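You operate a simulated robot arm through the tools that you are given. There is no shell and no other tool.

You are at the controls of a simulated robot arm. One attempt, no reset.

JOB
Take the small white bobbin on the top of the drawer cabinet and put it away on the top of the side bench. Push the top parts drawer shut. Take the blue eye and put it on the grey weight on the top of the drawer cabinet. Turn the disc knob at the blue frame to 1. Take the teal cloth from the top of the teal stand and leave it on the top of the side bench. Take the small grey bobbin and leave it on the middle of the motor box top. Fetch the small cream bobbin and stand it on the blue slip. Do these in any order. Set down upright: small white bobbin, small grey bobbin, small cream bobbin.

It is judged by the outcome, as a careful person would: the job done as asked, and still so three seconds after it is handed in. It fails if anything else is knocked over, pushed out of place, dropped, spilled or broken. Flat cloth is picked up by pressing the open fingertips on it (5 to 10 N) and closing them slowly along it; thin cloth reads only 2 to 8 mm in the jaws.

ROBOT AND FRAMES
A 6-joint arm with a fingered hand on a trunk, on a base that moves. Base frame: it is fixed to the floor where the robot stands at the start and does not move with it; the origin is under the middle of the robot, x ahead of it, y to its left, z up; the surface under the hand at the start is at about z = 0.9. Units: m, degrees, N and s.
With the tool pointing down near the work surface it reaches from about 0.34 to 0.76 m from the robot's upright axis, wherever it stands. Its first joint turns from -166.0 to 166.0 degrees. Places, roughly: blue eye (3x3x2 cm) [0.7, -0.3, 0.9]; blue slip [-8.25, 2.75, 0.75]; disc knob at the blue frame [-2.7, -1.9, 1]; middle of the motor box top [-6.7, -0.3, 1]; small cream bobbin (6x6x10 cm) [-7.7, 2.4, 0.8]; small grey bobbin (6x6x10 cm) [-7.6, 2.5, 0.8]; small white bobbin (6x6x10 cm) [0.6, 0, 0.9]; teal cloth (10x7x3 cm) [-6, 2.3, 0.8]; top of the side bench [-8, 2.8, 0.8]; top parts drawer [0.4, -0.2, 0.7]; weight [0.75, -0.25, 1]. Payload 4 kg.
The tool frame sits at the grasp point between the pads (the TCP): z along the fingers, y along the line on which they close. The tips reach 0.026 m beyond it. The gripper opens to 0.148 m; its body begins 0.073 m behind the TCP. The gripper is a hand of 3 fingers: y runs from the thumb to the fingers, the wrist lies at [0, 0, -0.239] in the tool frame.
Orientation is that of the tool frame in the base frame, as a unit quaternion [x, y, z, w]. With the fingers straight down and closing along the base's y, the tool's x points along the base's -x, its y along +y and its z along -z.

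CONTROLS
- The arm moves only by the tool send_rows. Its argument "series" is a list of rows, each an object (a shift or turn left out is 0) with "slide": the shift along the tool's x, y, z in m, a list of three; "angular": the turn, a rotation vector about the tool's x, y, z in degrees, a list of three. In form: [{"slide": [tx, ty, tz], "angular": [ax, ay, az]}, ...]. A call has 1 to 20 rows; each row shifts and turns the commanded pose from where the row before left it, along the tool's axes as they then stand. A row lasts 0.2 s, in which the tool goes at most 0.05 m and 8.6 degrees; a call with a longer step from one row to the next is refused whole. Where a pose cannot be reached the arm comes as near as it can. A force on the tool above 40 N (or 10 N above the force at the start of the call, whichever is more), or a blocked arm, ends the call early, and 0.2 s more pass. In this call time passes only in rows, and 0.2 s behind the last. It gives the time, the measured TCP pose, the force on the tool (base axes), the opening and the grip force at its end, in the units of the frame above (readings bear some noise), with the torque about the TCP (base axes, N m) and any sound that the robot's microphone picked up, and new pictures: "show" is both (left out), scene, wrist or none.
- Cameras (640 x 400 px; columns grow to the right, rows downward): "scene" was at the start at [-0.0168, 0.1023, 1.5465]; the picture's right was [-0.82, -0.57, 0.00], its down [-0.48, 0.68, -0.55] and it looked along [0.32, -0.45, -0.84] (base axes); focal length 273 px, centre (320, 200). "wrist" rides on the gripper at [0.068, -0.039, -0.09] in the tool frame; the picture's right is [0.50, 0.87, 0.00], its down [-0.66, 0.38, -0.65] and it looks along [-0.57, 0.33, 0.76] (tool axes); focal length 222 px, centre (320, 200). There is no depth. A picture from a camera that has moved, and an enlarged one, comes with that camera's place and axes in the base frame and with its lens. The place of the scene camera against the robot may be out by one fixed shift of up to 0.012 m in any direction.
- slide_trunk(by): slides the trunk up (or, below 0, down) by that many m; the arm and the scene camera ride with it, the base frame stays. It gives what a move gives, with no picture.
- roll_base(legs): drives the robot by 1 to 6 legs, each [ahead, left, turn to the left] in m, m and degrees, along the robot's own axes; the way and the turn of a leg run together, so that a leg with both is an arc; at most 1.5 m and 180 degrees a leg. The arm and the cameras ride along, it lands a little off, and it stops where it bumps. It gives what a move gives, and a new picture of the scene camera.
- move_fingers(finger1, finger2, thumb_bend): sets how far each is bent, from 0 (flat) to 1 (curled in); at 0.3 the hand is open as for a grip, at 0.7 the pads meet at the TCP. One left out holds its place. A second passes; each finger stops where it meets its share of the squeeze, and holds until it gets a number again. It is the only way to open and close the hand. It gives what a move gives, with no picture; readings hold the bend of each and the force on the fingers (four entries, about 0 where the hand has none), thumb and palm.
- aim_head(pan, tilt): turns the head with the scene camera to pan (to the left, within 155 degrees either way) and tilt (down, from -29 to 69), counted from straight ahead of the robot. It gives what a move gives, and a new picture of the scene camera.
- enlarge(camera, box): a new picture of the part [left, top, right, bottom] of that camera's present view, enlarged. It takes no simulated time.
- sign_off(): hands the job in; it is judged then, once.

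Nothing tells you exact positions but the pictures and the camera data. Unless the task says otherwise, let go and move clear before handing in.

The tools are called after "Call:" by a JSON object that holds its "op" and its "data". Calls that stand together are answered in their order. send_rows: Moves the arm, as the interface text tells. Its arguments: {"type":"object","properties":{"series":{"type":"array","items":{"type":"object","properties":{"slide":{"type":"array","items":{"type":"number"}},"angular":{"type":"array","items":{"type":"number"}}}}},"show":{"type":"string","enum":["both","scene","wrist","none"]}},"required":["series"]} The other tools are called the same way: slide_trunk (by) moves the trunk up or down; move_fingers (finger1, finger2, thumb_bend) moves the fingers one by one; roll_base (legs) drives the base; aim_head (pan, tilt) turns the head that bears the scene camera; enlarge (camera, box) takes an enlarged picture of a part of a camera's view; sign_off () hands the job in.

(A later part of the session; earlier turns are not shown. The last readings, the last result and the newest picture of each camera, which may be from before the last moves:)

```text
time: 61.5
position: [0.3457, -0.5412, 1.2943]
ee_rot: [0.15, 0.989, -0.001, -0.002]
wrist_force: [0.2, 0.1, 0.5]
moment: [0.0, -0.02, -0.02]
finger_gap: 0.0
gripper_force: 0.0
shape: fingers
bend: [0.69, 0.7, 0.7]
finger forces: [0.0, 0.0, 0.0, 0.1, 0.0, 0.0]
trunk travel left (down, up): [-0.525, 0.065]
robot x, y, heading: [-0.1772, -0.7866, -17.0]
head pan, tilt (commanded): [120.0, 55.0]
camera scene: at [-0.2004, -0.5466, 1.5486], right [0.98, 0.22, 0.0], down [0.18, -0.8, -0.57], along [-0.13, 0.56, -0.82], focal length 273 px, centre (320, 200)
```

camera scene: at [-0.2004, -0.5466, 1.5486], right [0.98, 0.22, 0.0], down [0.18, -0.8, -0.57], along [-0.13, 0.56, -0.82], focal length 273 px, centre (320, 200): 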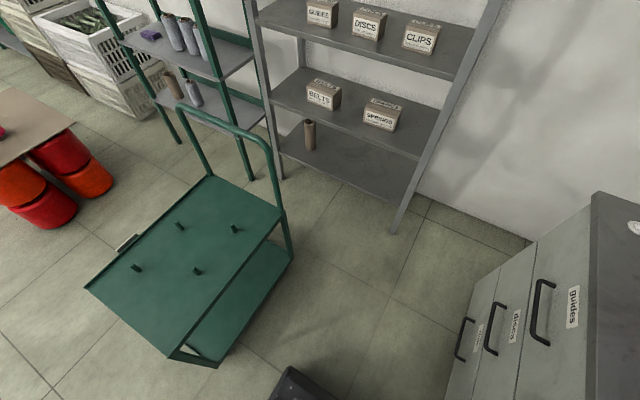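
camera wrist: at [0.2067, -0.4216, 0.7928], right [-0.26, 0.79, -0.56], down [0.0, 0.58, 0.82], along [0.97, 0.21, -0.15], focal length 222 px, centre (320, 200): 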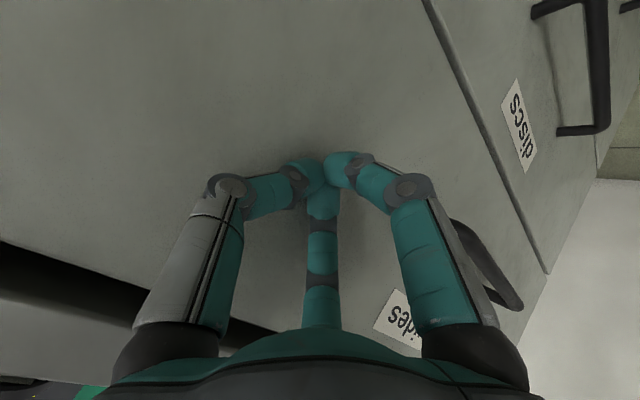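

The robot is square to the cabinet, and the gap between it and the trolley looks clear for sliding left. I'll move left in two legs.

Call:
{"op": "roll_base", "data": {"legs": [[0.01, 0.3, 0], [0.01, 0.31, 0]]}}

Call:
{"op": "aim_head", "data": {"pan": -5, "tilt": 50}}

```text
time: 65.2
position: [0.5449, 0.0353, 1.2945]
ee_rot: [0.15, 0.989, -0.001, -0.002]
wrist_force: [-1.0, 0.3, 0.4]
moment: [0.02, 0.0, -0.03]
finger_gap: 0.0003
gripper_force: 0.1
shape: fingers
bend: [0.69, 0.7, 0.7]
finger forces: [0.0, 0.0, 0.0, 0.0, 0.0, 0.0]
trunk travel left (down, up): [-0.525, 0.065]
robot x, y, heading: [0.0216, -0.2103, -17.3]
head pan, tilt (commanded): [120.0, 55.0]
camera scene: at [-0.0008, 0.0313, 1.5486], right [0.98, 0.22, 0.0], down [0.18, -0.8, -0.57], along [-0.13, 0.56, -0.82], focal length 273 px, centre (320, 200)
```

scene: 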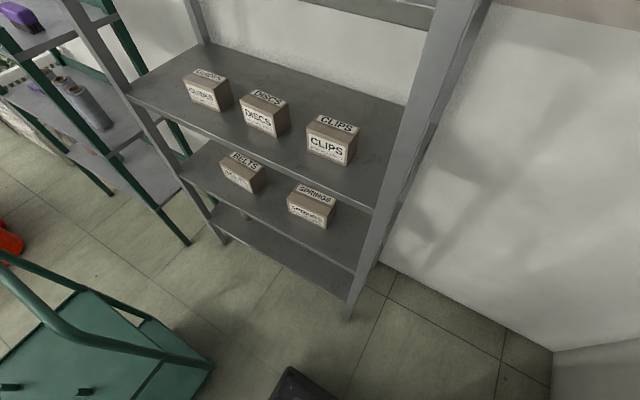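

```text
time: 67.3
position: [0.5445, 0.0344, 1.2955]
ee_rot: [0.15, 0.989, -0.001, -0.003]
wrist_force: [1.5, 0.1, 1.4]
moment: [0.0, -0.03, -0.01]
finger_gap: 0.0004
gripper_force: 0.1
shape: fingers
bend: [0.69, 0.7, 0.7]
finger forces: [0.0, 0.0, 0.0, 0.1, 0.0, 0.0]
trunk travel left (down, up): [-0.525, 0.065]
robot x, y, heading: [0.0225, -0.2095, -17.2]
head pan, tilt (commanded): [-5.0, 50.0]
camera scene: at [0.0862, -0.0685, 1.5551], right [-0.38, -0.93, 0.0], down [-0.71, 0.29, -0.64], along [0.59, -0.24, -0.77], focal length 273 px, centre (320, 200)
```

scene: 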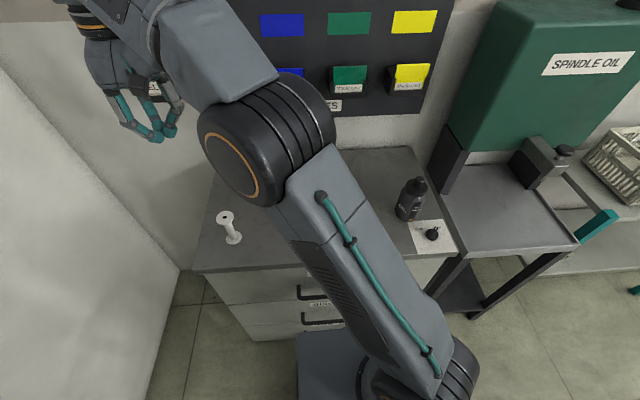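

I'm in position: TCP at [0.54, 0.03, 1.295], with the cabinet things ahead. I'll open the hand and move it over the blue eye for a close look.

Call:
{"op": "send_rows", "data": {"series": [{"slide": [-0.02694, -0.0323, 0.0111]}, {"slide": [-0.02694, -0.0323, 0.0111]}, {"slide": [-0.02694, -0.0323, 0.0111]}, {"slide": [-0.02694, -0.0323, 0.0111]}, {"slide": [-0.02694, -0.0323, 0.0111]}, {"slide": [-0.02694, -0.0323, 0.0111]}, {"slide": [-0.02694, -0.0323, 0.0111]}, {"slide": [-0.02694, -0.0323, 0.0111]}, {"slide": [-0.02694, -0.0323, 0.0111]}], "show": "none"}}

Call:
{"op": "move_fingers", "data": {"finger1": 0.3, "finger2": 0.3, "thumb_bend": 0.3}}

Call:
{"op": "send_rows", "data": {"series": [{"slide": [0, 0, 0.01]}], "show": "both"}}

```text
time: 69.3
position: [0.6922, -0.315, 1.1946]
ee_rot: [0.15, 0.989, -0.001, -0.002]
wrist_force: [0.4, 0.7, -0.3]
moment: [-0.03, -0.01, 0.03]
finger_gap: 0.0001
gripper_force: 0.1
shape: fingers
bend: [0.69, 0.7, 0.7]
finger forces: [0.0, 0.1, 0.0, 0.1, 0.1, 0.0]
trunk travel left (down, up): [-0.525, 0.065]
robot x, y, heading: [0.0217, -0.2072, -17.2]
head pan, tilt (commanded): [-5.0, 50.0]
```

```text
time: 70.3
position: [0.6889, -0.315, 1.1958]
ee_rot: [0.151, 0.989, -0.001, -0.001]
wrist_force: [-13.2, -2.4, -2.1]
moment: [-0.04, 0.21, -0.02]
finger_gap: 0.1263
gripper_force: 6.4
shape: fingers
bend: [0.3, 0.46, 0.3]
finger forces: [0.1, 12.1, 0.0, 0.1, 0.1, 0.0]
trunk travel left (down, up): [-0.525, 0.065]
robot x, y, heading: [0.0211, -0.2103, -17.2]
head pan, tilt (commanded): [-5.0, 50.0]
```

```text
time: 70.7
position: [0.6885, -0.3133, 1.1877]
ee_rot: [0.15, 0.989, 0.0, 0.0]
wrist_force: [-12.4, 2.6, 1.7]
moment: [0.02, -0.09, 0.33]
finger_gap: 0.1267
gripper_force: 6.5
shape: fingers
bend: [0.3, 0.43, 0.3]
finger forces: [0.1, 13.0, 0.0, 0.0, 0.0, 0.0]
trunk travel left (down, up): [-0.525, 0.065]
robot x, y, heading: [0.02, -0.2087, -17.3]
head pan, tilt (commanded): [-5.0, 50.0]
camera scene: at [0.0838, -0.0682, 1.5553], right [-0.38, -0.93, 0.0], down [-0.71, 0.29, -0.64], along [0.6, -0.24, -0.77], focal length 273 px, centre (320, 200)
camera wrist: at [0.6138, -0.3315, 1.2773], right [-0.22, 0.98, 0.0], down [0.74, 0.17, 0.65], along [0.64, 0.14, -0.76], focal length 222 px, centre (320, 200)
```

scene: 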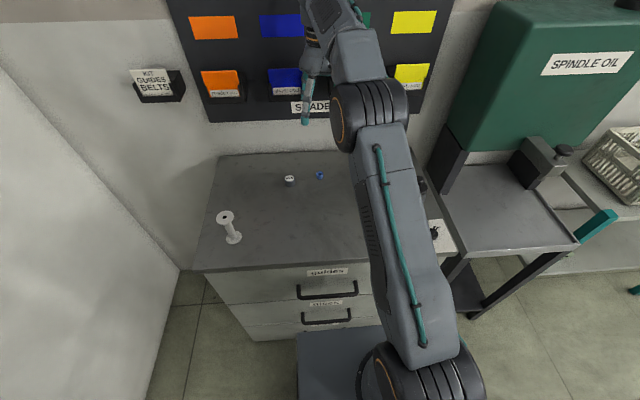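
wrist: 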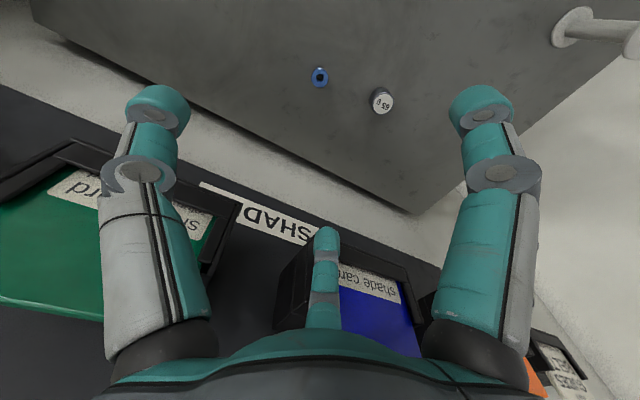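

A finger opened against a wall pocket with about 13 N, so I'm backing straight away from the wall now.

Call:
{"op": "send_rows", "data": {"series": [{"slide": [0.03, 0, 0]}, {"slide": [0.04, 0, 0]}, {"slide": [0.05, 0, 0]}], "show": "both"}}

```text
time: 71.5
position: [0.5756, -0.2793, 1.1866]
ee_rot: [0.15, 0.989, -0.001, -0.001]
wrist_force: [0.1, -0.4, 0.5]
moment: [0.0, 0.03, 0.01]
finger_gap: 0.1268
gripper_force: 0.1
shape: fingers
bend: [0.3, 0.3, 0.3]
finger forces: [0.0, 0.1, 0.0, 0.1, 0.0, 0.1]
trunk travel left (down, up): [-0.525, 0.065]
robot x, y, heading: [0.0197, -0.2096, -17.2]
head pan, tilt (commanded): [-5.0, 50.0]
camera scene: at [0.0858, -0.0685, 1.5551], right [-0.38, -0.93, 0.0], down [-0.71, 0.29, -0.64], along [0.59, -0.24, -0.77], focal length 273 px, centre (320, 200)
camera wrist: at [0.5007, -0.2971, 1.2765], right [-0.22, 0.98, 0.0], down [0.74, 0.17, 0.65], along [0.64, 0.14, -0.76], focal length 222 px, centre (320, 200)
```

scene: 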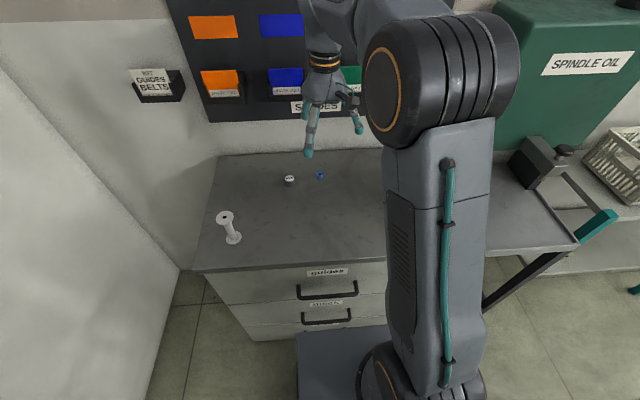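
wrist: 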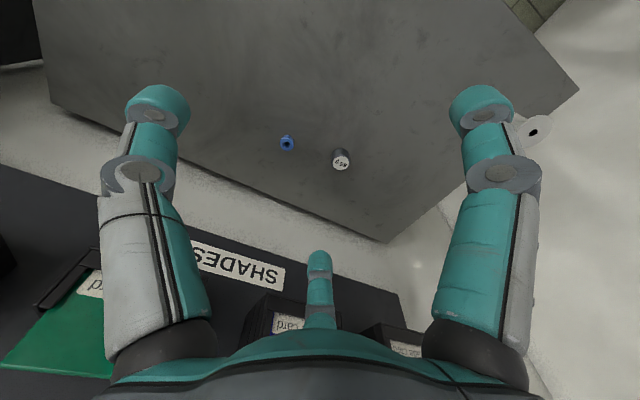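

The wall cards look undisturbed. I'll zoom in on the eye and the weight.

Call:
{"op": "enlarge", "data": {"camera": "wrist", "box": [250, 110, 390, 198]}}

Call:
{"op": "enlarge", "data": {"camera": "scene", "box": [270, 160, 340, 204]}}

```text
4.55 times, centred on (320, 154) of wrist
camera zoom: at [0.5007, -0.2971, 1.2765], right [-0.22, 0.98, 0.0], down [0.74, 0.17, 0.65], along [0.64, 0.14, -0.76], focal length 1010 px, centre (320, 409)
```

zoom: 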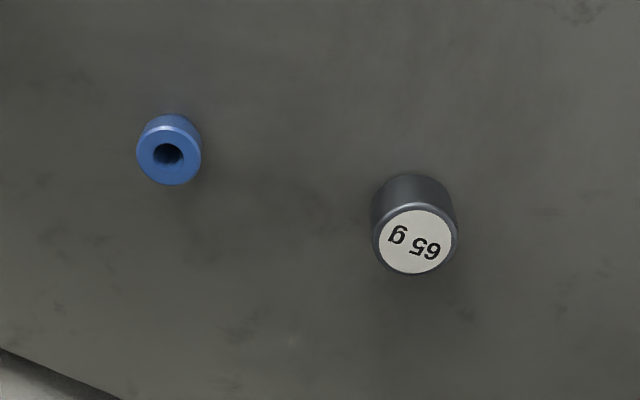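

```text
9.09 times, centred on (305, 182) of scene
camera zoom: at [0.0858, -0.0685, 1.5551], right [-0.38, -0.93, 0.0], down [-0.71, 0.29, -0.64], along [0.59, -0.24, -0.77], focal length 2482 px, centre (456, 364)
```

zoom: 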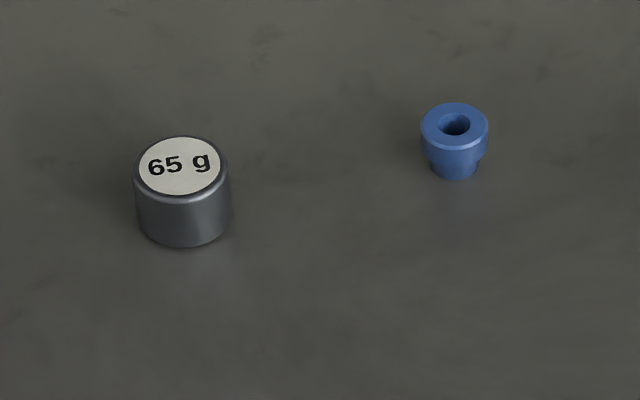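

The eye is a small flanged bushing about 24 mm wide at [0.687, -0.313], and the 65 g weight is about 34 mm wide at [0.698, -0.213]. I'll yaw the hand so the thumb faces me and tilt 15° back from the wall, with fingers half closed, so nothing touches the wall pockets.

Call:
{"op": "send_rows", "data": {"series": [{"angular": [0, 0, 8.2]}, {"angular": [0, 0, 8.2]}, {"angular": [0, 0, 8.2]}, {"angular": [0, 0, 8.2]}, {"angular": [0, 0, 8.2]}, {"angular": [0, 0, 8.2]}, {"angular": [0, 0, 8.2]}, {"angular": [0, 0, 8.2]}, {"angular": [0, 0, 8.2]}, {"angular": [0, 0, 8.2]}, {"angular": [0, 0, 8.0]}, {"angular": [-7.5, 0, 0]}, {"angular": [-7.5, 0, 0]}], "show": "none"}}

Call:
{"op": "move_fingers", "data": {"finger1": 0.52, "finger2": 0.52, "thumb_bend": 0.52}}

Call:
{"op": "send_rows", "data": {"series": [{"slide": [0, 0, 0.02]}], "show": "both"}}

```text
time: 74.3
position: [0.574, -0.279, 1.1857]
ee_rot: [0.798, 0.588, 0.077, 0.106]
wrist_force: [0.2, 0.3, 0.0]
moment: [0.01, 0.01, 0.03]
finger_gap: 0.1268
gripper_force: 0.0
shape: fingers
bend: [0.3, 0.3, 0.3]
finger forces: [0.0, 0.1, 0.1, 0.1, 0.1, 0.0]
trunk travel left (down, up): [-0.525, 0.065]
robot x, y, heading: [0.0231, -0.2093, -17.3]
head pan, tilt (commanded): [-5.0, 50.0]
```

```text
time: 75.3
position: [0.5756, -0.2796, 1.1847]
ee_rot: [0.799, 0.588, 0.076, 0.105]
wrist_force: [-0.5, 0.3, -0.2]
moment: [-0.01, 0.01, -0.01]
finger_gap: 0.056
gripper_force: 0.1
shape: fingers
bend: [0.52, 0.52, 0.52]
finger forces: [0.0, 0.1, 0.0, 0.0, 0.1, 0.1]
trunk travel left (down, up): [-0.525, 0.065]
robot x, y, heading: [0.0222, -0.2132, -17.4]
head pan, tilt (commanded): [-5.0, 50.0]
```

```text
time: 75.7
position: [0.579, -0.2818, 1.1654]
ee_rot: [0.799, 0.587, 0.076, 0.105]
wrist_force: [0.0, 0.1, -0.3]
moment: [0.01, -0.01, -0.01]
finger_gap: 0.0562
gripper_force: 0.1
shape: fingers
bend: [0.52, 0.52, 0.52]
finger forces: [0.1, 0.0, 0.1, 0.0, 0.1, 0.0]
trunk travel left (down, up): [-0.525, 0.065]
robot x, y, heading: [0.0247, -0.2138, -17.2]
head pan, tilt (commanded): [-5.0, 50.0]
camera scene: at [0.0861, -0.0686, 1.5552], right [-0.38, -0.93, 0.0], down [-0.71, 0.29, -0.64], along [0.59, -0.24, -0.77], focal length 273 px, centre (320, 200)
camera wrist: at [0.5433, -0.1988, 1.2428], right [0.95, 0.23, 0.22], down [-0.01, -0.68, 0.73], along [0.32, -0.69, -0.65], focal length 222 px, centre (320, 200)
```

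scene: 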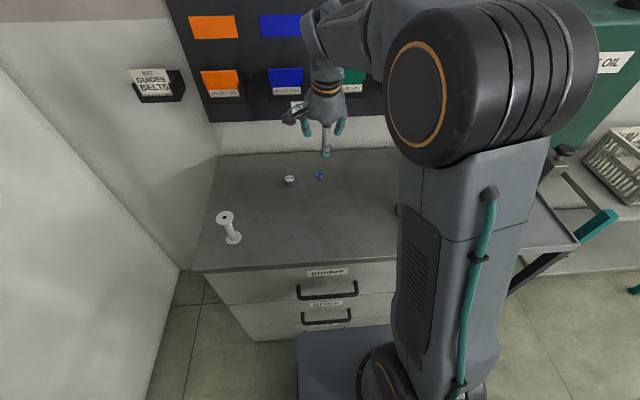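
wrist: 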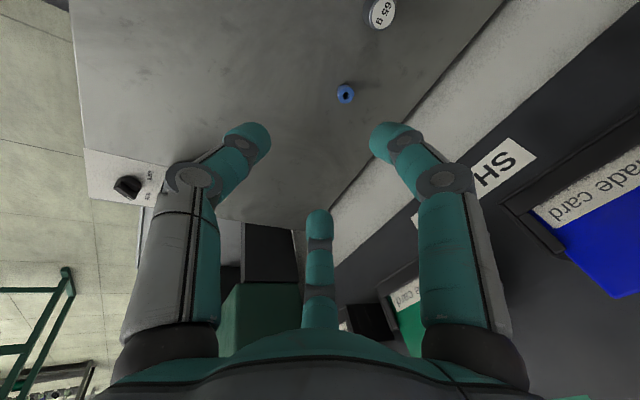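

The hand is yawed and tilted, with a finger gap of about 56 mm. I'll move diagonally down to just above the eye.

Call:
{"op": "send_rows", "data": {"series": [{"slide": [0.0005, 0.0094, 0.0362]}, {"slide": [0.0005, 0.0094, 0.0362]}, {"slide": [0.0005, 0.0094, 0.0362]}, {"slide": [0.0005, 0.0094, 0.0362]}, {"slide": [0.0005, 0.0094, 0.0362]}, {"slide": [0.0005, 0.0094, 0.0362]}], "show": "both"}}

```text
time: 77.1
position: [0.6854, -0.3113, 0.9699]
ee_rot: [0.799, 0.587, 0.076, 0.104]
wrist_force: [0.8, 0.2, -0.4]
moment: [0.02, -0.01, -0.01]
finger_gap: 0.056
gripper_force: 0.1
shape: fingers
bend: [0.52, 0.52, 0.52]
finger forces: [0.0, 0.0, 0.1, 0.0, 0.1, 0.0]
trunk travel left (down, up): [-0.525, 0.065]
robot x, y, heading: [0.0215, -0.2106, -17.3]
head pan, tilt (commanded): [-5.0, 50.0]
camera scene: at [0.0864, -0.0686, 1.5552], right [-0.38, -0.93, 0.0], down [-0.71, 0.29, -0.64], along [0.59, -0.24, -0.77], focal length 273 px, centre (320, 200)
camera wrist: at [0.6491, -0.2298, 1.0474], right [0.95, 0.23, 0.22], down [0.0, -0.68, 0.73], along [0.32, -0.69, -0.65], focal length 222 px, centre (320, 200)
```

scene: 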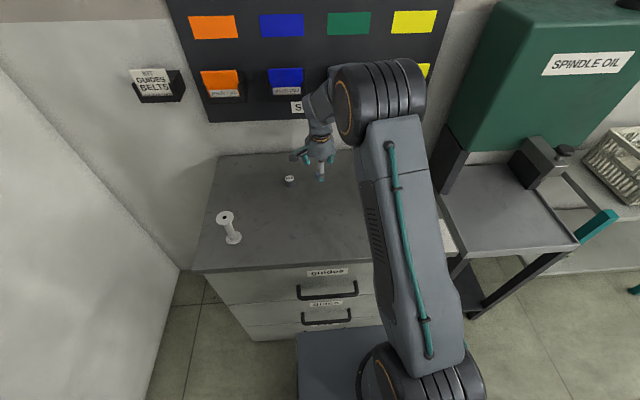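
wrist: 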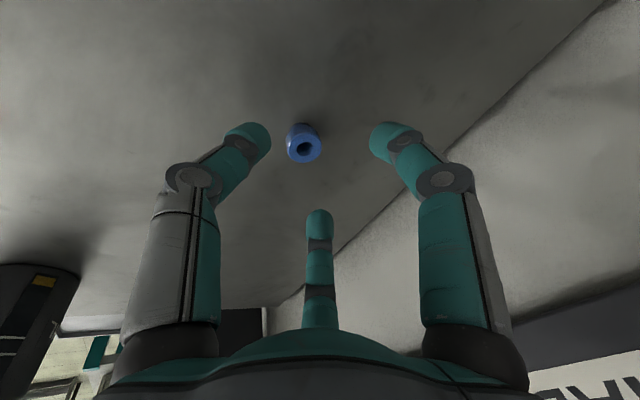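

The eye sits between the tips, a little toward the thumb. I'll correct that, descend partway and narrow the fingers.

Call:
{"op": "send_rows", "data": {"series": [{"slide": [-0.0006, -0.004, 0.0118]}, {"slide": [-0.0007, -0.004, 0.0119]}], "show": "none"}}

Call:
{"op": "move_fingers", "data": {"finger1": 0.56, "finger2": 0.56, "thumb_bend": 0.56}}

Call:
{"op": "enlarge", "data": {"camera": "wrist", "box": [200, 80, 440, 230]}}

```text
time: 77.7
position: [0.6834, -0.3117, 0.946]
ee_rot: [0.799, 0.587, 0.076, 0.104]
wrist_force: [-0.4, -0.4, -0.4]
moment: [0.02, -0.01, 0.0]
finger_gap: 0.0558
gripper_force: 0.1
shape: fingers
bend: [0.52, 0.52, 0.52]
finger forces: [0.0, 0.0, 0.1, 0.1, 0.0, 0.1]
trunk travel left (down, up): [-0.525, 0.065]
robot x, y, heading: [0.021, -0.2077, -17.3]
head pan, tilt (commanded): [-5.0, 50.0]
```

```text
time: 78.7
position: [0.684, -0.3115, 0.9464]
ee_rot: [0.799, 0.588, 0.075, 0.104]
wrist_force: [0.1, 0.7, -0.2]
moment: [0.01, -0.02, -0.01]
finger_gap: 0.0432
gripper_force: 0.0
shape: fingers
bend: [0.56, 0.56, 0.56]
finger forces: [0.0, 0.1, 0.1, 0.1, 0.0, 0.0]
trunk travel left (down, up): [-0.525, 0.065]
robot x, y, heading: [0.0202, -0.2114, -17.2]
head pan, tilt (commanded): [-5.0, 50.0]
```

```text
2.67 times, centred on (320, 155) of wrist
camera zoom: at [0.6469, -0.2297, 1.023], right [0.95, 0.23, 0.22], down [0.0, -0.68, 0.73], along [0.32, -0.69, -0.65], focal length 592 px, centre (320, 320)
```

zoom: 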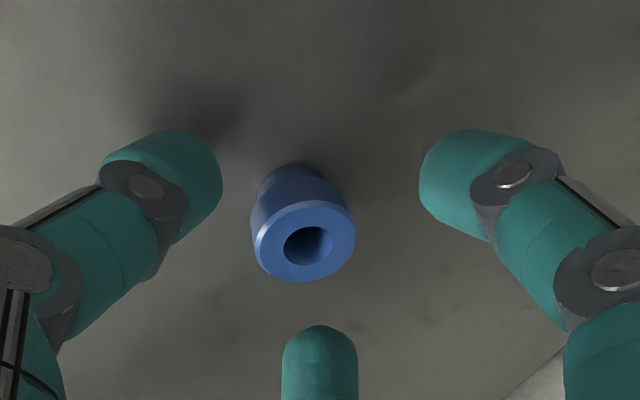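

The eye is now well centred between the three tips. I'll go straight down about 17 mm in small steps and watch for contact.

Call:
{"op": "send_rows", "data": {"series": [{"slide": [0, -0.0014, 0.0053]}, {"slide": [0, -0.0014, 0.0053]}, {"slide": [0, -0.0014, 0.0053]}], "show": "wrist"}}

```text
time: 79.4
position: [0.6828, -0.3115, 0.9406]
ee_rot: [0.798, 0.587, 0.079, 0.108]
wrist_force: [-8.8, 1.6, 24.7]
moment: [0.23, 0.87, 0.01]
finger_gap: 0.0409
gripper_force: 12.3
shape: fingers
bend: [0.56, 0.56, 0.56]
finger forces: [0.0, 0.0, 0.0, 0.1, 24.3, 0.0]
trunk travel left (down, up): [-0.525, 0.065]
robot x, y, heading: [0.0235, -0.2098, -17.4]
head pan, tilt (commanded): [-5.0, 50.0]
stopped in row 3: the force on the tool passed its limit at 46 N (the readings are from after the stop); the commanded pose is now the measured one
camera wrist: at [0.6465, -0.2295, 1.0171], right [0.95, 0.23, 0.23], down [-0.01, -0.68, 0.73], along [0.32, -0.69, -0.64], focal length 222 px, centre (320, 200)
```

wrist: 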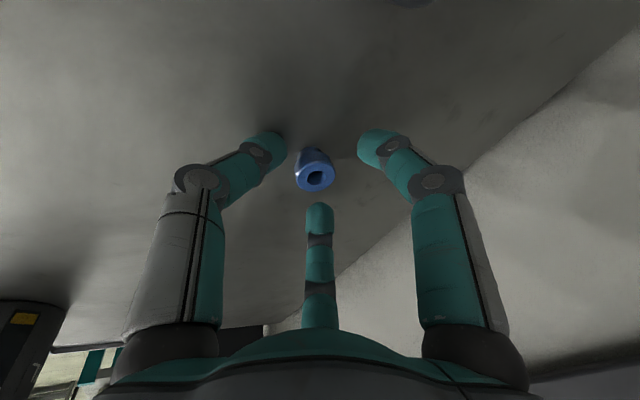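

The thumb tip touched the tabletop early because of the tilt. I'll lift 25 mm and cut the tilt to about 7° so all three tips sit level.

Call:
{"op": "send_rows", "data": {"series": [{"slide": [0, 0.0032, -0.012]}, {"slide": [0, 0.0032, -0.012]}, {"angular": [8, 0, 0]}], "show": "wrist"}}

Call:
{"op": "enlarge", "data": {"camera": "wrist", "box": [200, 80, 440, 230]}}

Call:
{"op": "enlarge", "data": {"camera": "scene", "box": [240, 60, 400, 200]}}

```text
time: 80.2
position: [0.6844, -0.311, 0.9617]
ee_rot: [0.803, 0.593, 0.035, 0.049]
wrist_force: [-0.1, -0.2, -0.1]
moment: [-0.01, -0.04, 0.0]
finger_gap: 0.0427
gripper_force: 0.1
shape: fingers
bend: [0.56, 0.56, 0.56]
finger forces: [0.0, 0.0, 0.0, 0.0, 0.0, 0.1]
trunk travel left (down, up): [-0.525, 0.065]
robot x, y, heading: [0.0212, -0.2083, -17.5]
head pan, tilt (commanded): [-5.0, 50.0]
camera wrist: at [0.6592, -0.2329, 1.0463], right [0.97, 0.22, 0.11], down [0.09, -0.71, 0.7], along [0.23, -0.67, -0.71], focal length 222 px, centre (320, 200)
```

wrist: 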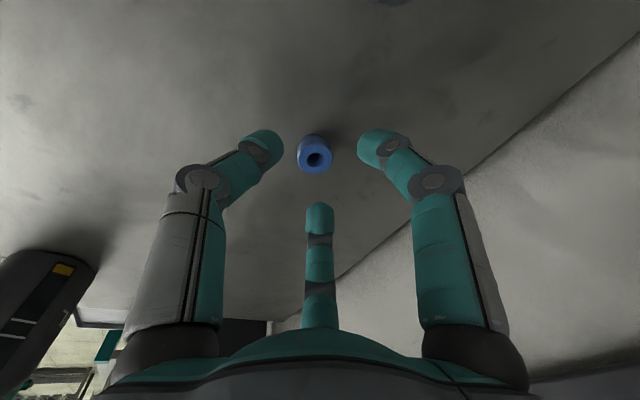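

```text
2.67 times, centred on (320, 155) of wrist
camera zoom: at [0.6592, -0.2329, 1.0463], right [0.97, 0.22, 0.11], down [0.09, -0.71, 0.7], along [0.23, -0.67, -0.71], focal length 592 px, centre (320, 320)
```

zoom: 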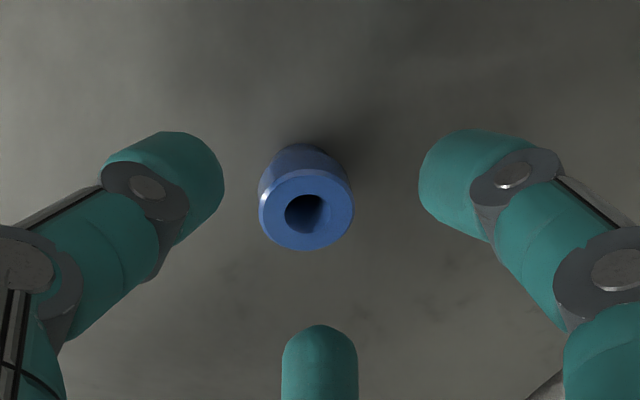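

```text
2.86 times, centred on (320, 130) of scene
camera zoom: at [0.086, -0.0685, 1.5551], right [-0.38, -0.93, 0.0], down [-0.71, 0.29, -0.64], along [0.59, -0.24, -0.77], focal length 780 px, centre (320, 400)
```

zoom: 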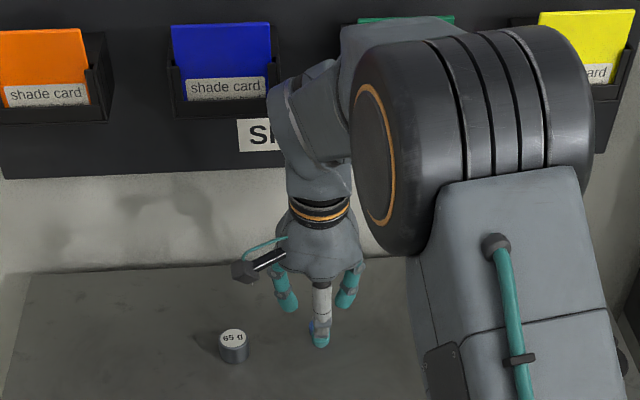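

The tips now sit level and the eye is centred within about 1–3 mm. I'll narrow the fingers slightly and descend about 24 mm.

Call:
{"op": "move_fingers", "data": {"finger1": 0.59, "finger2": 0.59, "thumb_bend": 0.59}}

Call:
{"op": "send_rows", "data": {"series": [{"slide": [0, -0.0012, 0.006]}, {"slide": [0, -0.001, 0.006]}, {"slide": [0, -0.001, 0.006]}, {"slide": [0, -0.0006, 0.005]}], "show": "wrist"}}

Call:
{"op": "enlarge", "data": {"camera": "wrist", "box": [200, 80, 440, 230]}}

```text
time: 81.2
position: [0.6851, -0.3117, 0.9617]
ee_rot: [0.804, 0.592, 0.036, 0.05]
wrist_force: [0.2, 0.7, 0.3]
moment: [-0.03, 0.01, -0.01]
finger_gap: 0.0333
gripper_force: 0.0
shape: fingers
bend: [0.59, 0.59, 0.59]
finger forces: [0.1, 0.0, 0.0, 0.0, 0.0, 0.1]
trunk travel left (down, up): [-0.525, 0.065]
robot x, y, heading: [0.0199, -0.2065, -17.4]
head pan, tilt (commanded): [-5.0, 50.0]
```

```text
time: 82.2
position: [0.6845, -0.3122, 0.9378]
ee_rot: [0.804, 0.591, 0.036, 0.05]
wrist_force: [-0.1, 0.5, 0.9]
moment: [0.01, 0.0, 0.02]
finger_gap: 0.0333
gripper_force: 0.1
shape: fingers
bend: [0.59, 0.59, 0.59]
finger forces: [0.1, 0.0, 0.0, 0.0, 0.0, 0.0]
trunk travel left (down, up): [-0.525, 0.065]
robot x, y, heading: [0.0185, -0.2119, -17.1]
head pan, tilt (commanded): [-5.0, 50.0]
camera wrist: at [0.658, -0.2326, 1.0229], right [0.97, 0.22, 0.11], down [0.09, -0.71, 0.7], along [0.23, -0.67, -0.71], focal length 222 px, centre (320, 200)
```

wrist: 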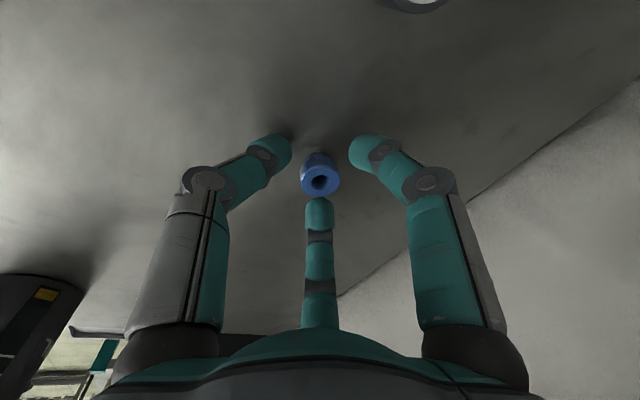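

```text
2.67 times, centred on (320, 155) of wrist
camera zoom: at [0.658, -0.2326, 1.0229], right [0.97, 0.22, 0.11], down [0.09, -0.71, 0.7], along [0.23, -0.67, -0.71], focal length 592 px, centre (320, 320)
```

zoom: 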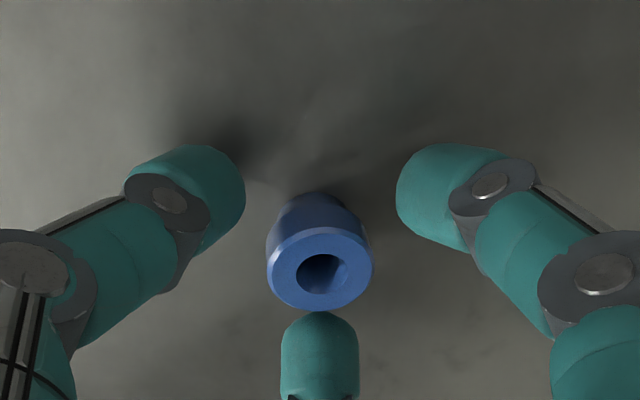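

The eye is centred between the tips with no contact yet. I'll close the fingers on it.

Call:
{"op": "move_fingers", "data": {"finger1": 0.66, "finger2": 0.66, "thumb_bend": 0.66}}

Call:
{"op": "enlarge", "data": {"camera": "wrist", "box": [200, 80, 440, 230]}}

```text
time: 83.2
position: [0.6835, -0.3101, 0.9392]
ee_rot: [0.803, 0.592, 0.036, 0.051]
wrist_force: [-0.1, -0.1, -0.5]
moment: [-0.01, -0.02, 0.0]
finger_gap: 0.0171
gripper_force: 3.1
shape: fingers
bend: [0.64, 0.64, 0.65]
finger forces: [2.0, 2.2, 0.0, 0.1, 2.1, 0.1]
trunk travel left (down, up): [-0.525, 0.065]
robot x, y, heading: [0.0207, -0.211, -17.4]
head pan, tilt (commanded): [-5.0, 50.0]
```

```text
2.67 times, centred on (320, 155) of wrist
camera zoom: at [0.658, -0.2326, 1.0231], right [0.97, 0.22, 0.11], down [0.09, -0.71, 0.7], along [0.23, -0.67, -0.71], focal length 592 px, centre (320, 320)
```

zoom: 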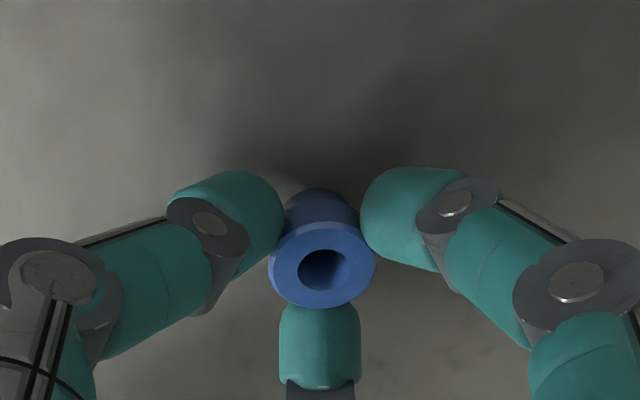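

All three fingers hold the eye by its stem, at about 2 N each. I'll lift and check.

Call:
{"op": "move_fingers", "data": {"finger1": 0.69, "finger2": 0.69, "thumb_bend": 0.69}}

Call:
{"op": "send_rows", "data": {"series": [{"slide": [0, 0.0012, -0.01]}, {"slide": [0, 0.0024, -0.02]}, {"slide": [0, 0.0024, -0.02]}, {"slide": [0, 0.0024, -0.02]}], "show": "both"}}

Call:
{"op": "enlarge", "data": {"camera": "wrist", "box": [200, 0, 520, 200]}}

```text
time: 84.2
position: [0.6836, -0.3106, 0.9376]
ee_rot: [0.804, 0.592, 0.037, 0.051]
wrist_force: [0.0, -0.1, 0.0]
moment: [0.03, -0.02, 0.03]
finger_gap: 0.0159
gripper_force: 7.4
shape: fingers
bend: [0.64, 0.64, 0.66]
finger forces: [4.4, 4.6, 0.0, 0.0, 4.9, 0.1]
trunk travel left (down, up): [-0.525, 0.065]
robot x, y, heading: [0.0232, -0.2121, -17.5]
head pan, tilt (commanded): [-5.0, 50.0]
```

```text
time: 85.2
position: [0.684, -0.3109, 1.0086]
ee_rot: [0.804, 0.592, 0.036, 0.05]
wrist_force: [1.0, -0.2, 0.1]
moment: [0.02, 0.0, 0.02]
finger_gap: 0.0158
gripper_force: 6.8
shape: fingers
bend: [0.64, 0.64, 0.66]
finger forces: [4.2, 4.6, 0.1, 0.0, 4.9, 0.0]
trunk travel left (down, up): [-0.525, 0.065]
robot x, y, heading: [0.0216, -0.209, -17.4]
head pan, tilt (commanded): [-5.0, 50.0]
camera scene: at [0.086, -0.0685, 1.5551], right [-0.38, -0.93, 0.0], down [-0.71, 0.29, -0.64], along [0.59, -0.24, -0.77], focal length 273 px, centre (320, 200)
camera wrist: at [0.6574, -0.2324, 1.094], right [0.97, 0.22, 0.11], down [0.09, -0.71, 0.7], along [0.23, -0.67, -0.71], focal length 222 px, centre (320, 200)
```

scene: 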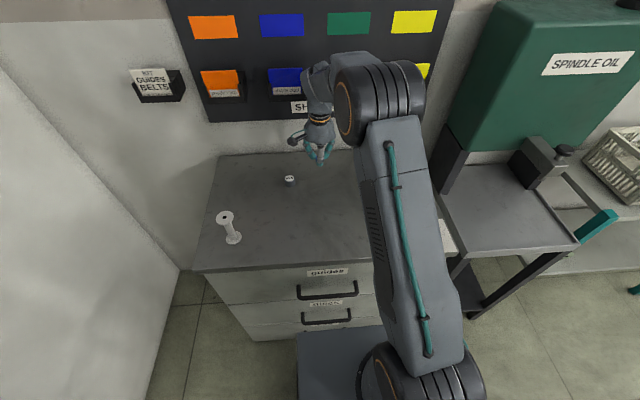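
wrist: 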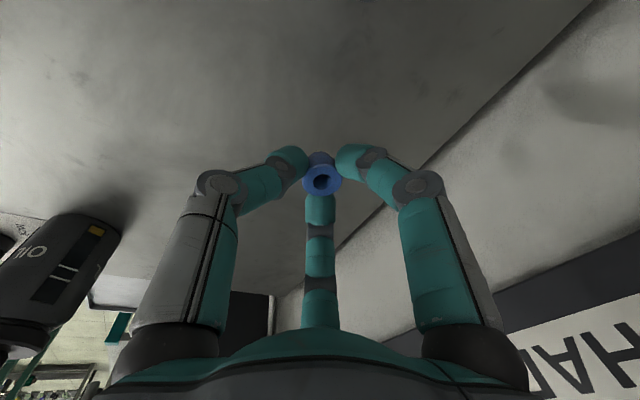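

```text
2.00 times, centred on (360, 100) of wrist
camera zoom: at [0.6574, -0.2324, 1.094], right [0.97, 0.22, 0.11], down [0.09, -0.71, 0.7], along [0.23, -0.67, -0.71], focal length 444 px, centre (240, 400)
```

zoom: 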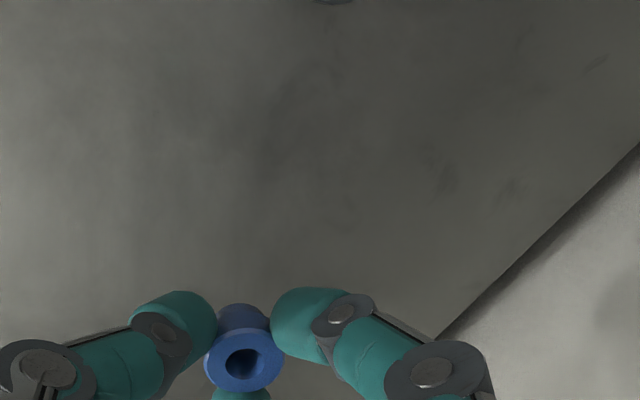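

The eye is lifted. The weight should be at about [0.6965, -0.2125], so I'll carry the eye above it and check alignment.

Call:
{"op": "send_rows", "data": {"series": [{"slide": [0.033, -0.0066, -0.0009]}, {"slide": [0.033, -0.0066, -0.0009]}, {"slide": [0.033, -0.0066, -0.0009]}], "show": "both"}}

Call:
{"op": "enlarge", "data": {"camera": "wrist", "box": [200, 80, 440, 230]}}

Call:
{"op": "enlarge", "data": {"camera": "scene", "box": [240, 110, 352, 180]}}

```text
time: 86.0
position: [0.6948, -0.2103, 1.0087]
ee_rot: [0.804, 0.592, 0.036, 0.05]
wrist_force: [0.3, -0.7, 0.0]
moment: [0.01, 0.02, 0.0]
finger_gap: 0.0157
gripper_force: 6.9
shape: fingers
bend: [0.64, 0.64, 0.66]
finger forces: [4.3, 4.6, 0.0, 0.0, 4.8, 0.0]
trunk travel left (down, up): [-0.525, 0.065]
robot x, y, heading: [0.021, -0.2078, -17.1]
head pan, tilt (commanded): [-5.0, 50.0]
camera scene: at [0.0861, -0.0685, 1.5551], right [-0.38, -0.93, 0.0], down [-0.71, 0.29, -0.64], along [0.59, -0.24, -0.77], focal length 273 px, centre (320, 200)
camera wrist: at [0.6686, -0.132, 1.0938], right [0.97, 0.22, 0.11], down [0.09, -0.71, 0.7], along [0.23, -0.67, -0.71], focal length 222 px, centre (320, 200)
```

scene: 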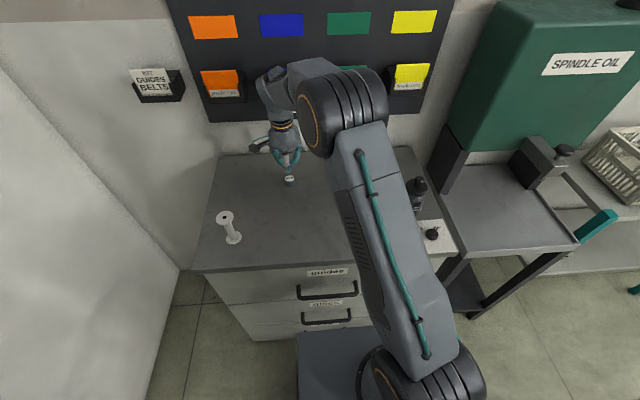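
wrist: 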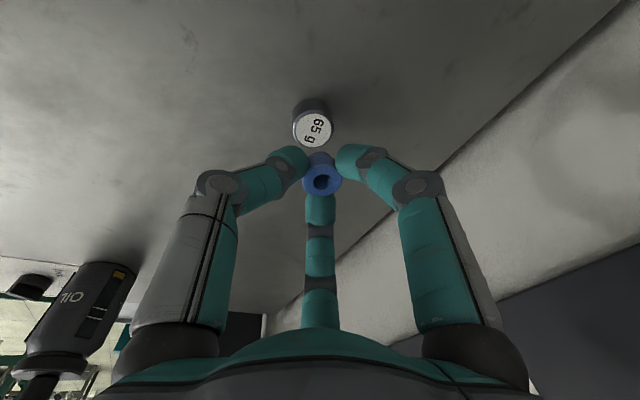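

```text
2.67 times, centred on (320, 155) of wrist
camera zoom: at [0.6686, -0.132, 1.0938], right [0.97, 0.22, 0.11], down [0.09, -0.71, 0.7], along [0.23, -0.67, -0.71], focal length 592 px, centre (320, 320)
```

zoom: 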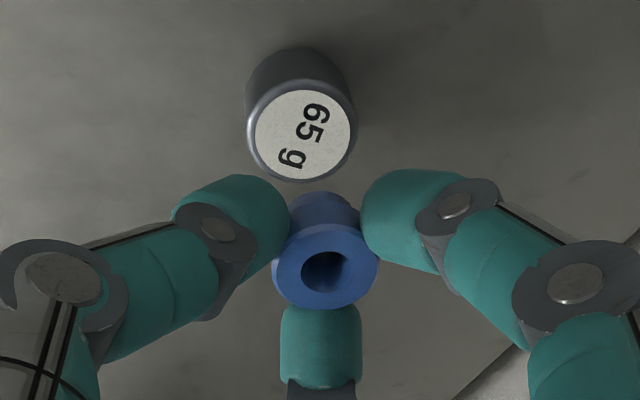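

```text
5.71 times, centred on (296, 145) of scene
camera zoom: at [0.0861, -0.0685, 1.5551], right [-0.38, -0.93, 0.0], down [-0.71, 0.29, -0.64], along [0.59, -0.24, -0.77], focal length 1560 px, centre (457, 514)
```

zoom: 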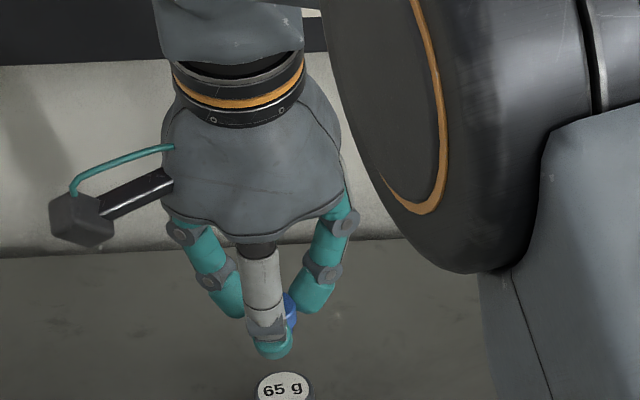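

The weight's top is at about [0.699, -0.212, 0.925]. I'll correct by 2 mm and descend to about 1.5 cm above it.

Call:
{"op": "send_rows", "data": {"series": [{"slide": [-0.0014, 0.001, 0.0102]}, {"slide": [0, -0.0012, 0.0099]}, {"slide": [0, -0.0012, 0.0099]}], "show": "wrist"}}

Call:
{"op": "enlarge", "data": {"camera": "wrist", "box": [200, 80, 440, 230]}}

Call:
{"op": "enlarge", "data": {"camera": "scene", "box": [240, 130, 352, 200]}}

```text
time: 86.8
position: [0.6961, -0.2127, 0.9777]
ee_rot: [0.804, 0.591, 0.037, 0.05]
wrist_force: [0.4, -0.5, -0.2]
moment: [0.02, 0.02, 0.0]
finger_gap: 0.0158
gripper_force: 6.5
shape: fingers
bend: [0.64, 0.64, 0.66]
finger forces: [4.2, 4.6, 0.0, 0.0, 4.8, 0.0]
trunk travel left (down, up): [-0.525, 0.065]
robot x, y, heading: [0.0204, -0.2136, -17.6]
head pan, tilt (commanded): [-5.0, 50.0]
camera wrist: at [0.6699, -0.1341, 1.0633], right [0.97, 0.22, 0.11], down [0.09, -0.71, 0.7], along [0.23, -0.67, -0.71], focal length 222 px, centre (320, 200)
```

wrist: 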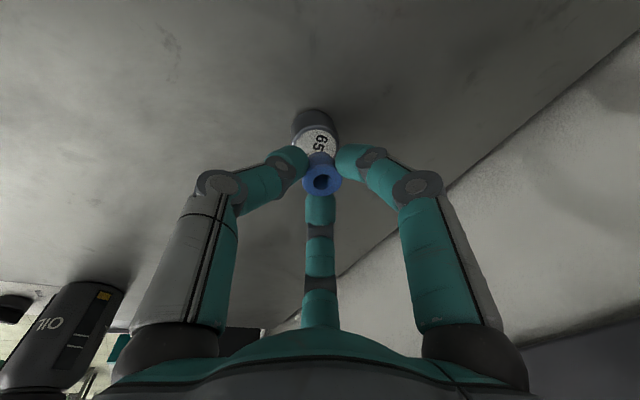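

```text
2.67 times, centred on (320, 155) of wrist
camera zoom: at [0.6699, -0.1341, 1.0633], right [0.97, 0.22, 0.11], down [0.09, -0.71, 0.7], along [0.23, -0.67, -0.71], focal length 592 px, centre (320, 320)
```

zoom: 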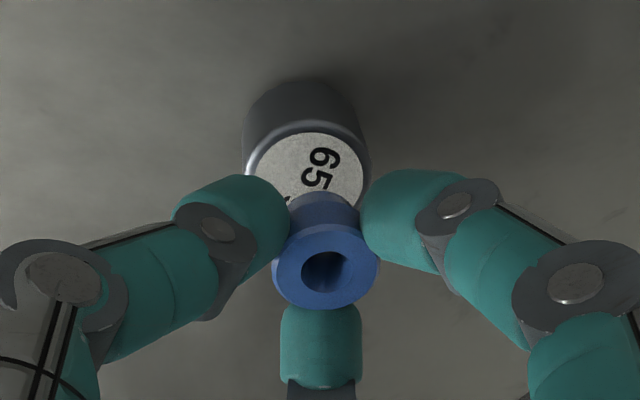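

```text
5.71 times, centred on (296, 165) of scene
camera zoom: at [0.086, -0.0685, 1.5551], right [-0.38, -0.93, 0.0], down [-0.71, 0.29, -0.64], along [0.59, -0.24, -0.77], focal length 1560 px, centre (457, 400)
```

zoom: 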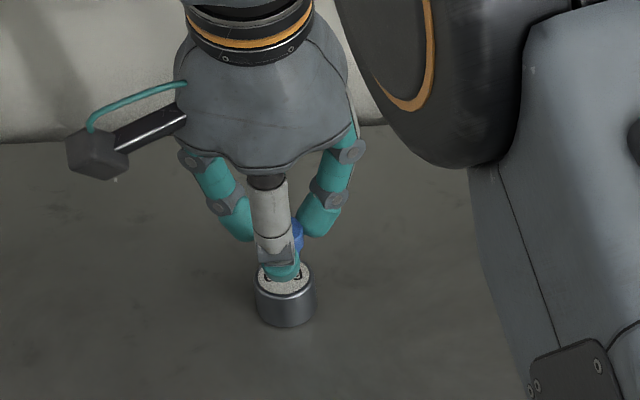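

The eye is aligned with the weight to about 1 mm. I'll lower it gently in small steps until it touches.

Call:
{"op": "send_rows", "data": {"series": [{"slide": [0, -0.0006, 0.005]}, {"slide": [0, -0.0006, 0.005]}], "show": "none"}}

Call:
{"op": "send_rows", "data": {"series": [{"slide": [0, -0.0002, 0.0015]}], "show": "none"}}

Call:
{"op": "send_rows", "data": {"series": [{"slide": [0, -0.0002, 0.0015]}], "show": "wrist"}}

```text
time: 87.4
position: [0.6957, -0.2128, 0.9684]
ee_rot: [0.804, 0.592, 0.037, 0.05]
wrist_force: [0.1, 0.5, 0.7]
moment: [0.01, 0.0, 0.0]
finger_gap: 0.0158
gripper_force: 6.9
shape: fingers
bend: [0.64, 0.64, 0.66]
finger forces: [4.3, 4.6, 0.0, 0.1, 4.8, 0.0]
trunk travel left (down, up): [-0.525, 0.065]
robot x, y, heading: [0.0225, -0.2108, -17.2]
head pan, tilt (commanded): [-5.0, 50.0]
```

```text
time: 87.8
position: [0.6972, -0.2128, 0.9672]
ee_rot: [0.804, 0.591, 0.036, 0.05]
wrist_force: [-0.1, 0.1, -0.1]
moment: [0.01, -0.02, 0.04]
finger_gap: 0.0159
gripper_force: 6.6
shape: fingers
bend: [0.64, 0.64, 0.66]
finger forces: [4.3, 4.7, 0.0, 0.0, 4.8, 0.0]
trunk travel left (down, up): [-0.525, 0.065]
robot x, y, heading: [0.0226, -0.2103, -17.4]
head pan, tilt (commanded): [-5.0, 50.0]
```

```text
time: 88.2
position: [0.6961, -0.2118, 0.9652]
ee_rot: [0.804, 0.592, 0.036, 0.05]
wrist_force: [-1.0, 0.5, -0.3]
moment: [0.02, 0.01, 0.01]
finger_gap: 0.0157
gripper_force: 6.9
shape: fingers
bend: [0.64, 0.64, 0.66]
finger forces: [4.3, 4.6, 0.0, 0.0, 4.9, 0.0]
trunk travel left (down, up): [-0.525, 0.065]
robot x, y, heading: [0.0245, -0.2098, -17.3]
head pan, tilt (commanded): [-5.0, 50.0]
camera wrist: at [0.67, -0.1343, 1.0506], right [0.97, 0.22, 0.11], down [0.09, -0.71, 0.7], along [0.23, -0.67, -0.71], focal length 222 px, centre (320, 200)
```

wrist: 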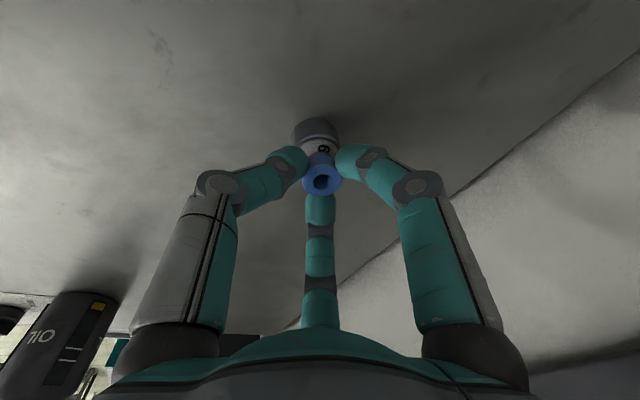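

No contact yet. I'll keep lowering in 1.2 mm steps.

Call:
{"op": "send_rows", "data": {"series": [{"slide": [0, -0.0002, 0.0012]}], "show": "none"}}

Call:
{"op": "send_rows", "data": {"series": [{"slide": [0, -0.0002, 0.0012]}], "show": "none"}}

Call:
{"op": "send_rows", "data": {"series": [{"slide": [0, -0.0002, 0.0012]}], "show": "wrist"}}

Call:
{"op": "enlarge", "data": {"camera": "wrist", "box": [200, 80, 440, 230]}}

```text
time: 88.6
position: [0.6968, -0.2127, 0.9638]
ee_rot: [0.804, 0.591, 0.036, 0.051]
wrist_force: [0.8, 0.3, 0.3]
moment: [-0.03, 0.02, 0.0]
finger_gap: 0.016
gripper_force: 7.3
shape: fingers
bend: [0.64, 0.64, 0.66]
finger forces: [4.3, 4.6, 0.1, 0.0, 4.8, 0.0]
trunk travel left (down, up): [-0.525, 0.065]
robot x, y, heading: [0.0217, -0.2083, -17.1]
head pan, tilt (commanded): [-5.0, 50.0]
```

```text
time: 89.0
position: [0.6951, -0.213, 0.9636]
ee_rot: [0.804, 0.591, 0.036, 0.051]
wrist_force: [0.4, 0.2, 0.6]
moment: [0.01, 0.0, 0.0]
finger_gap: 0.0157
gripper_force: 7.0
shape: fingers
bend: [0.64, 0.64, 0.66]
finger forces: [4.3, 4.8, 0.0, 0.0, 4.9, 0.0]
trunk travel left (down, up): [-0.525, 0.065]
robot x, y, heading: [0.0234, -0.211, -17.5]
head pan, tilt (commanded): [-5.0, 50.0]
```

```text
time: 89.4
position: [0.6955, -0.2124, 0.962]
ee_rot: [0.804, 0.592, 0.037, 0.051]
wrist_force: [0.3, -0.6, 4.1]
moment: [0.0, 0.02, 0.02]
finger_gap: 0.0157
gripper_force: 7.3
shape: fingers
bend: [0.64, 0.64, 0.66]
finger forces: [4.8, 5.3, 0.1, 0.1, 5.5, 0.0]
trunk travel left (down, up): [-0.525, 0.065]
robot x, y, heading: [0.0176, -0.2085, -17.6]
head pan, tilt (commanded): [-5.0, 50.0]
camera wrist: at [0.6696, -0.1343, 1.0475], right [0.97, 0.22, 0.11], down [0.09, -0.71, 0.7], along [0.23, -0.67, -0.71], focal length 222 px, centre (320, 200)
```

wrist: 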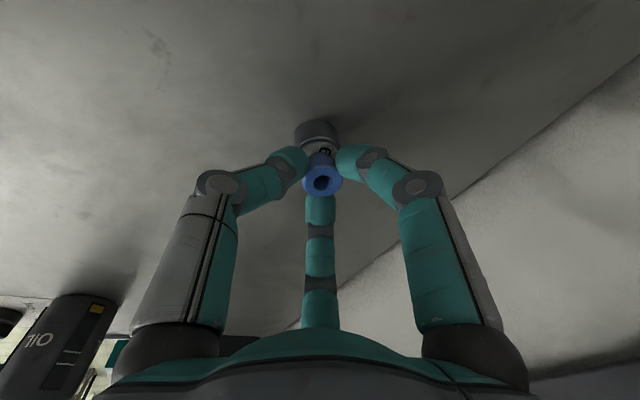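

```text
2.67 times, centred on (320, 155) of wrist
camera zoom: at [0.6696, -0.1343, 1.0475], right [0.97, 0.22, 0.11], down [0.09, -0.71, 0.7], along [0.23, -0.67, -0.71], focal length 592 px, centre (320, 320)
```

zoom: 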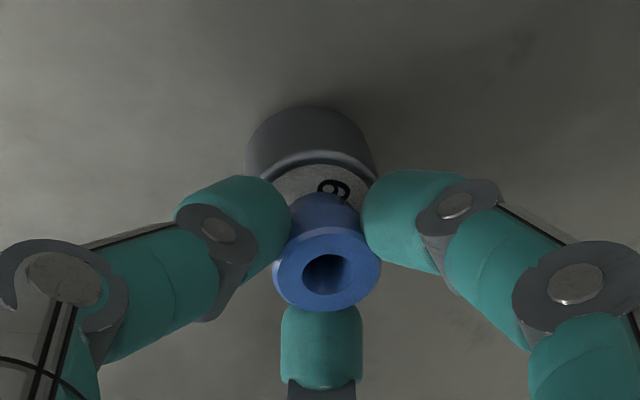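

Contact at 4 N: the eye is seated on the weight. I'll release gently.

Call:
{"op": "move_fingers", "data": {"finger1": 0.62, "finger2": 0.62, "thumb_bend": 0.62}}

Call:
{"op": "move_fingers", "data": {"finger1": 0.56, "finger2": 0.56, "thumb_bend": 0.56}}

Call:
{"op": "enlarge", "data": {"camera": "wrist", "box": [200, 80, 440, 230]}}

```text
time: 90.4
position: [0.6952, -0.2129, 0.9618]
ee_rot: [0.804, 0.592, 0.036, 0.05]
wrist_force: [1.1, -0.8, -1.1]
moment: [0.02, 0.01, 0.01]
finger_gap: 0.0228
gripper_force: 0.1
shape: fingers
bend: [0.62, 0.62, 0.62]
finger forces: [0.0, 0.0, 0.1, 0.0, 0.1, 0.1]
trunk travel left (down, up): [-0.525, 0.065]
robot x, y, heading: [0.0225, -0.2088, -17.7]
head pan, tilt (commanded): [-5.0, 50.0]
```

```text
time: 91.4
position: [0.6951, -0.2116, 0.9621]
ee_rot: [0.804, 0.591, 0.036, 0.051]
wrist_force: [0.3, 0.3, 0.3]
moment: [0.0, -0.02, 0.02]
finger_gap: 0.042
gripper_force: 0.0
shape: fingers
bend: [0.56, 0.56, 0.56]
finger forces: [0.0, 0.1, 0.0, 0.1, 0.1, 0.0]
trunk travel left (down, up): [-0.525, 0.065]
robot x, y, heading: [0.0207, -0.2095, -17.2]
head pan, tilt (commanded): [-5.0, 50.0]
```

```text
2.67 times, centred on (320, 155) of wrist
camera zoom: at [0.6697, -0.1343, 1.0469], right [0.97, 0.22, 0.11], down [0.09, -0.71, 0.7], along [0.23, -0.67, -0.71], focal length 592 px, centre (320, 320)
```

zoom: 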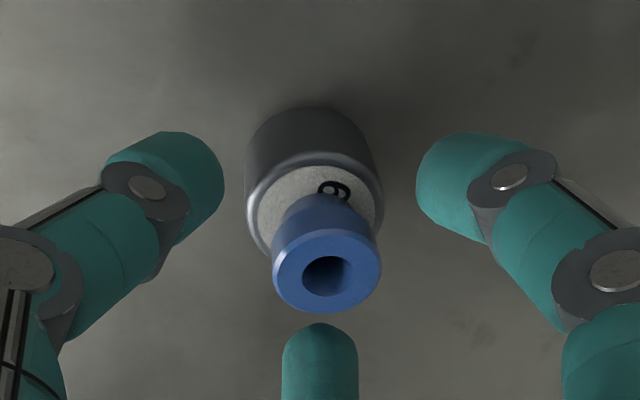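

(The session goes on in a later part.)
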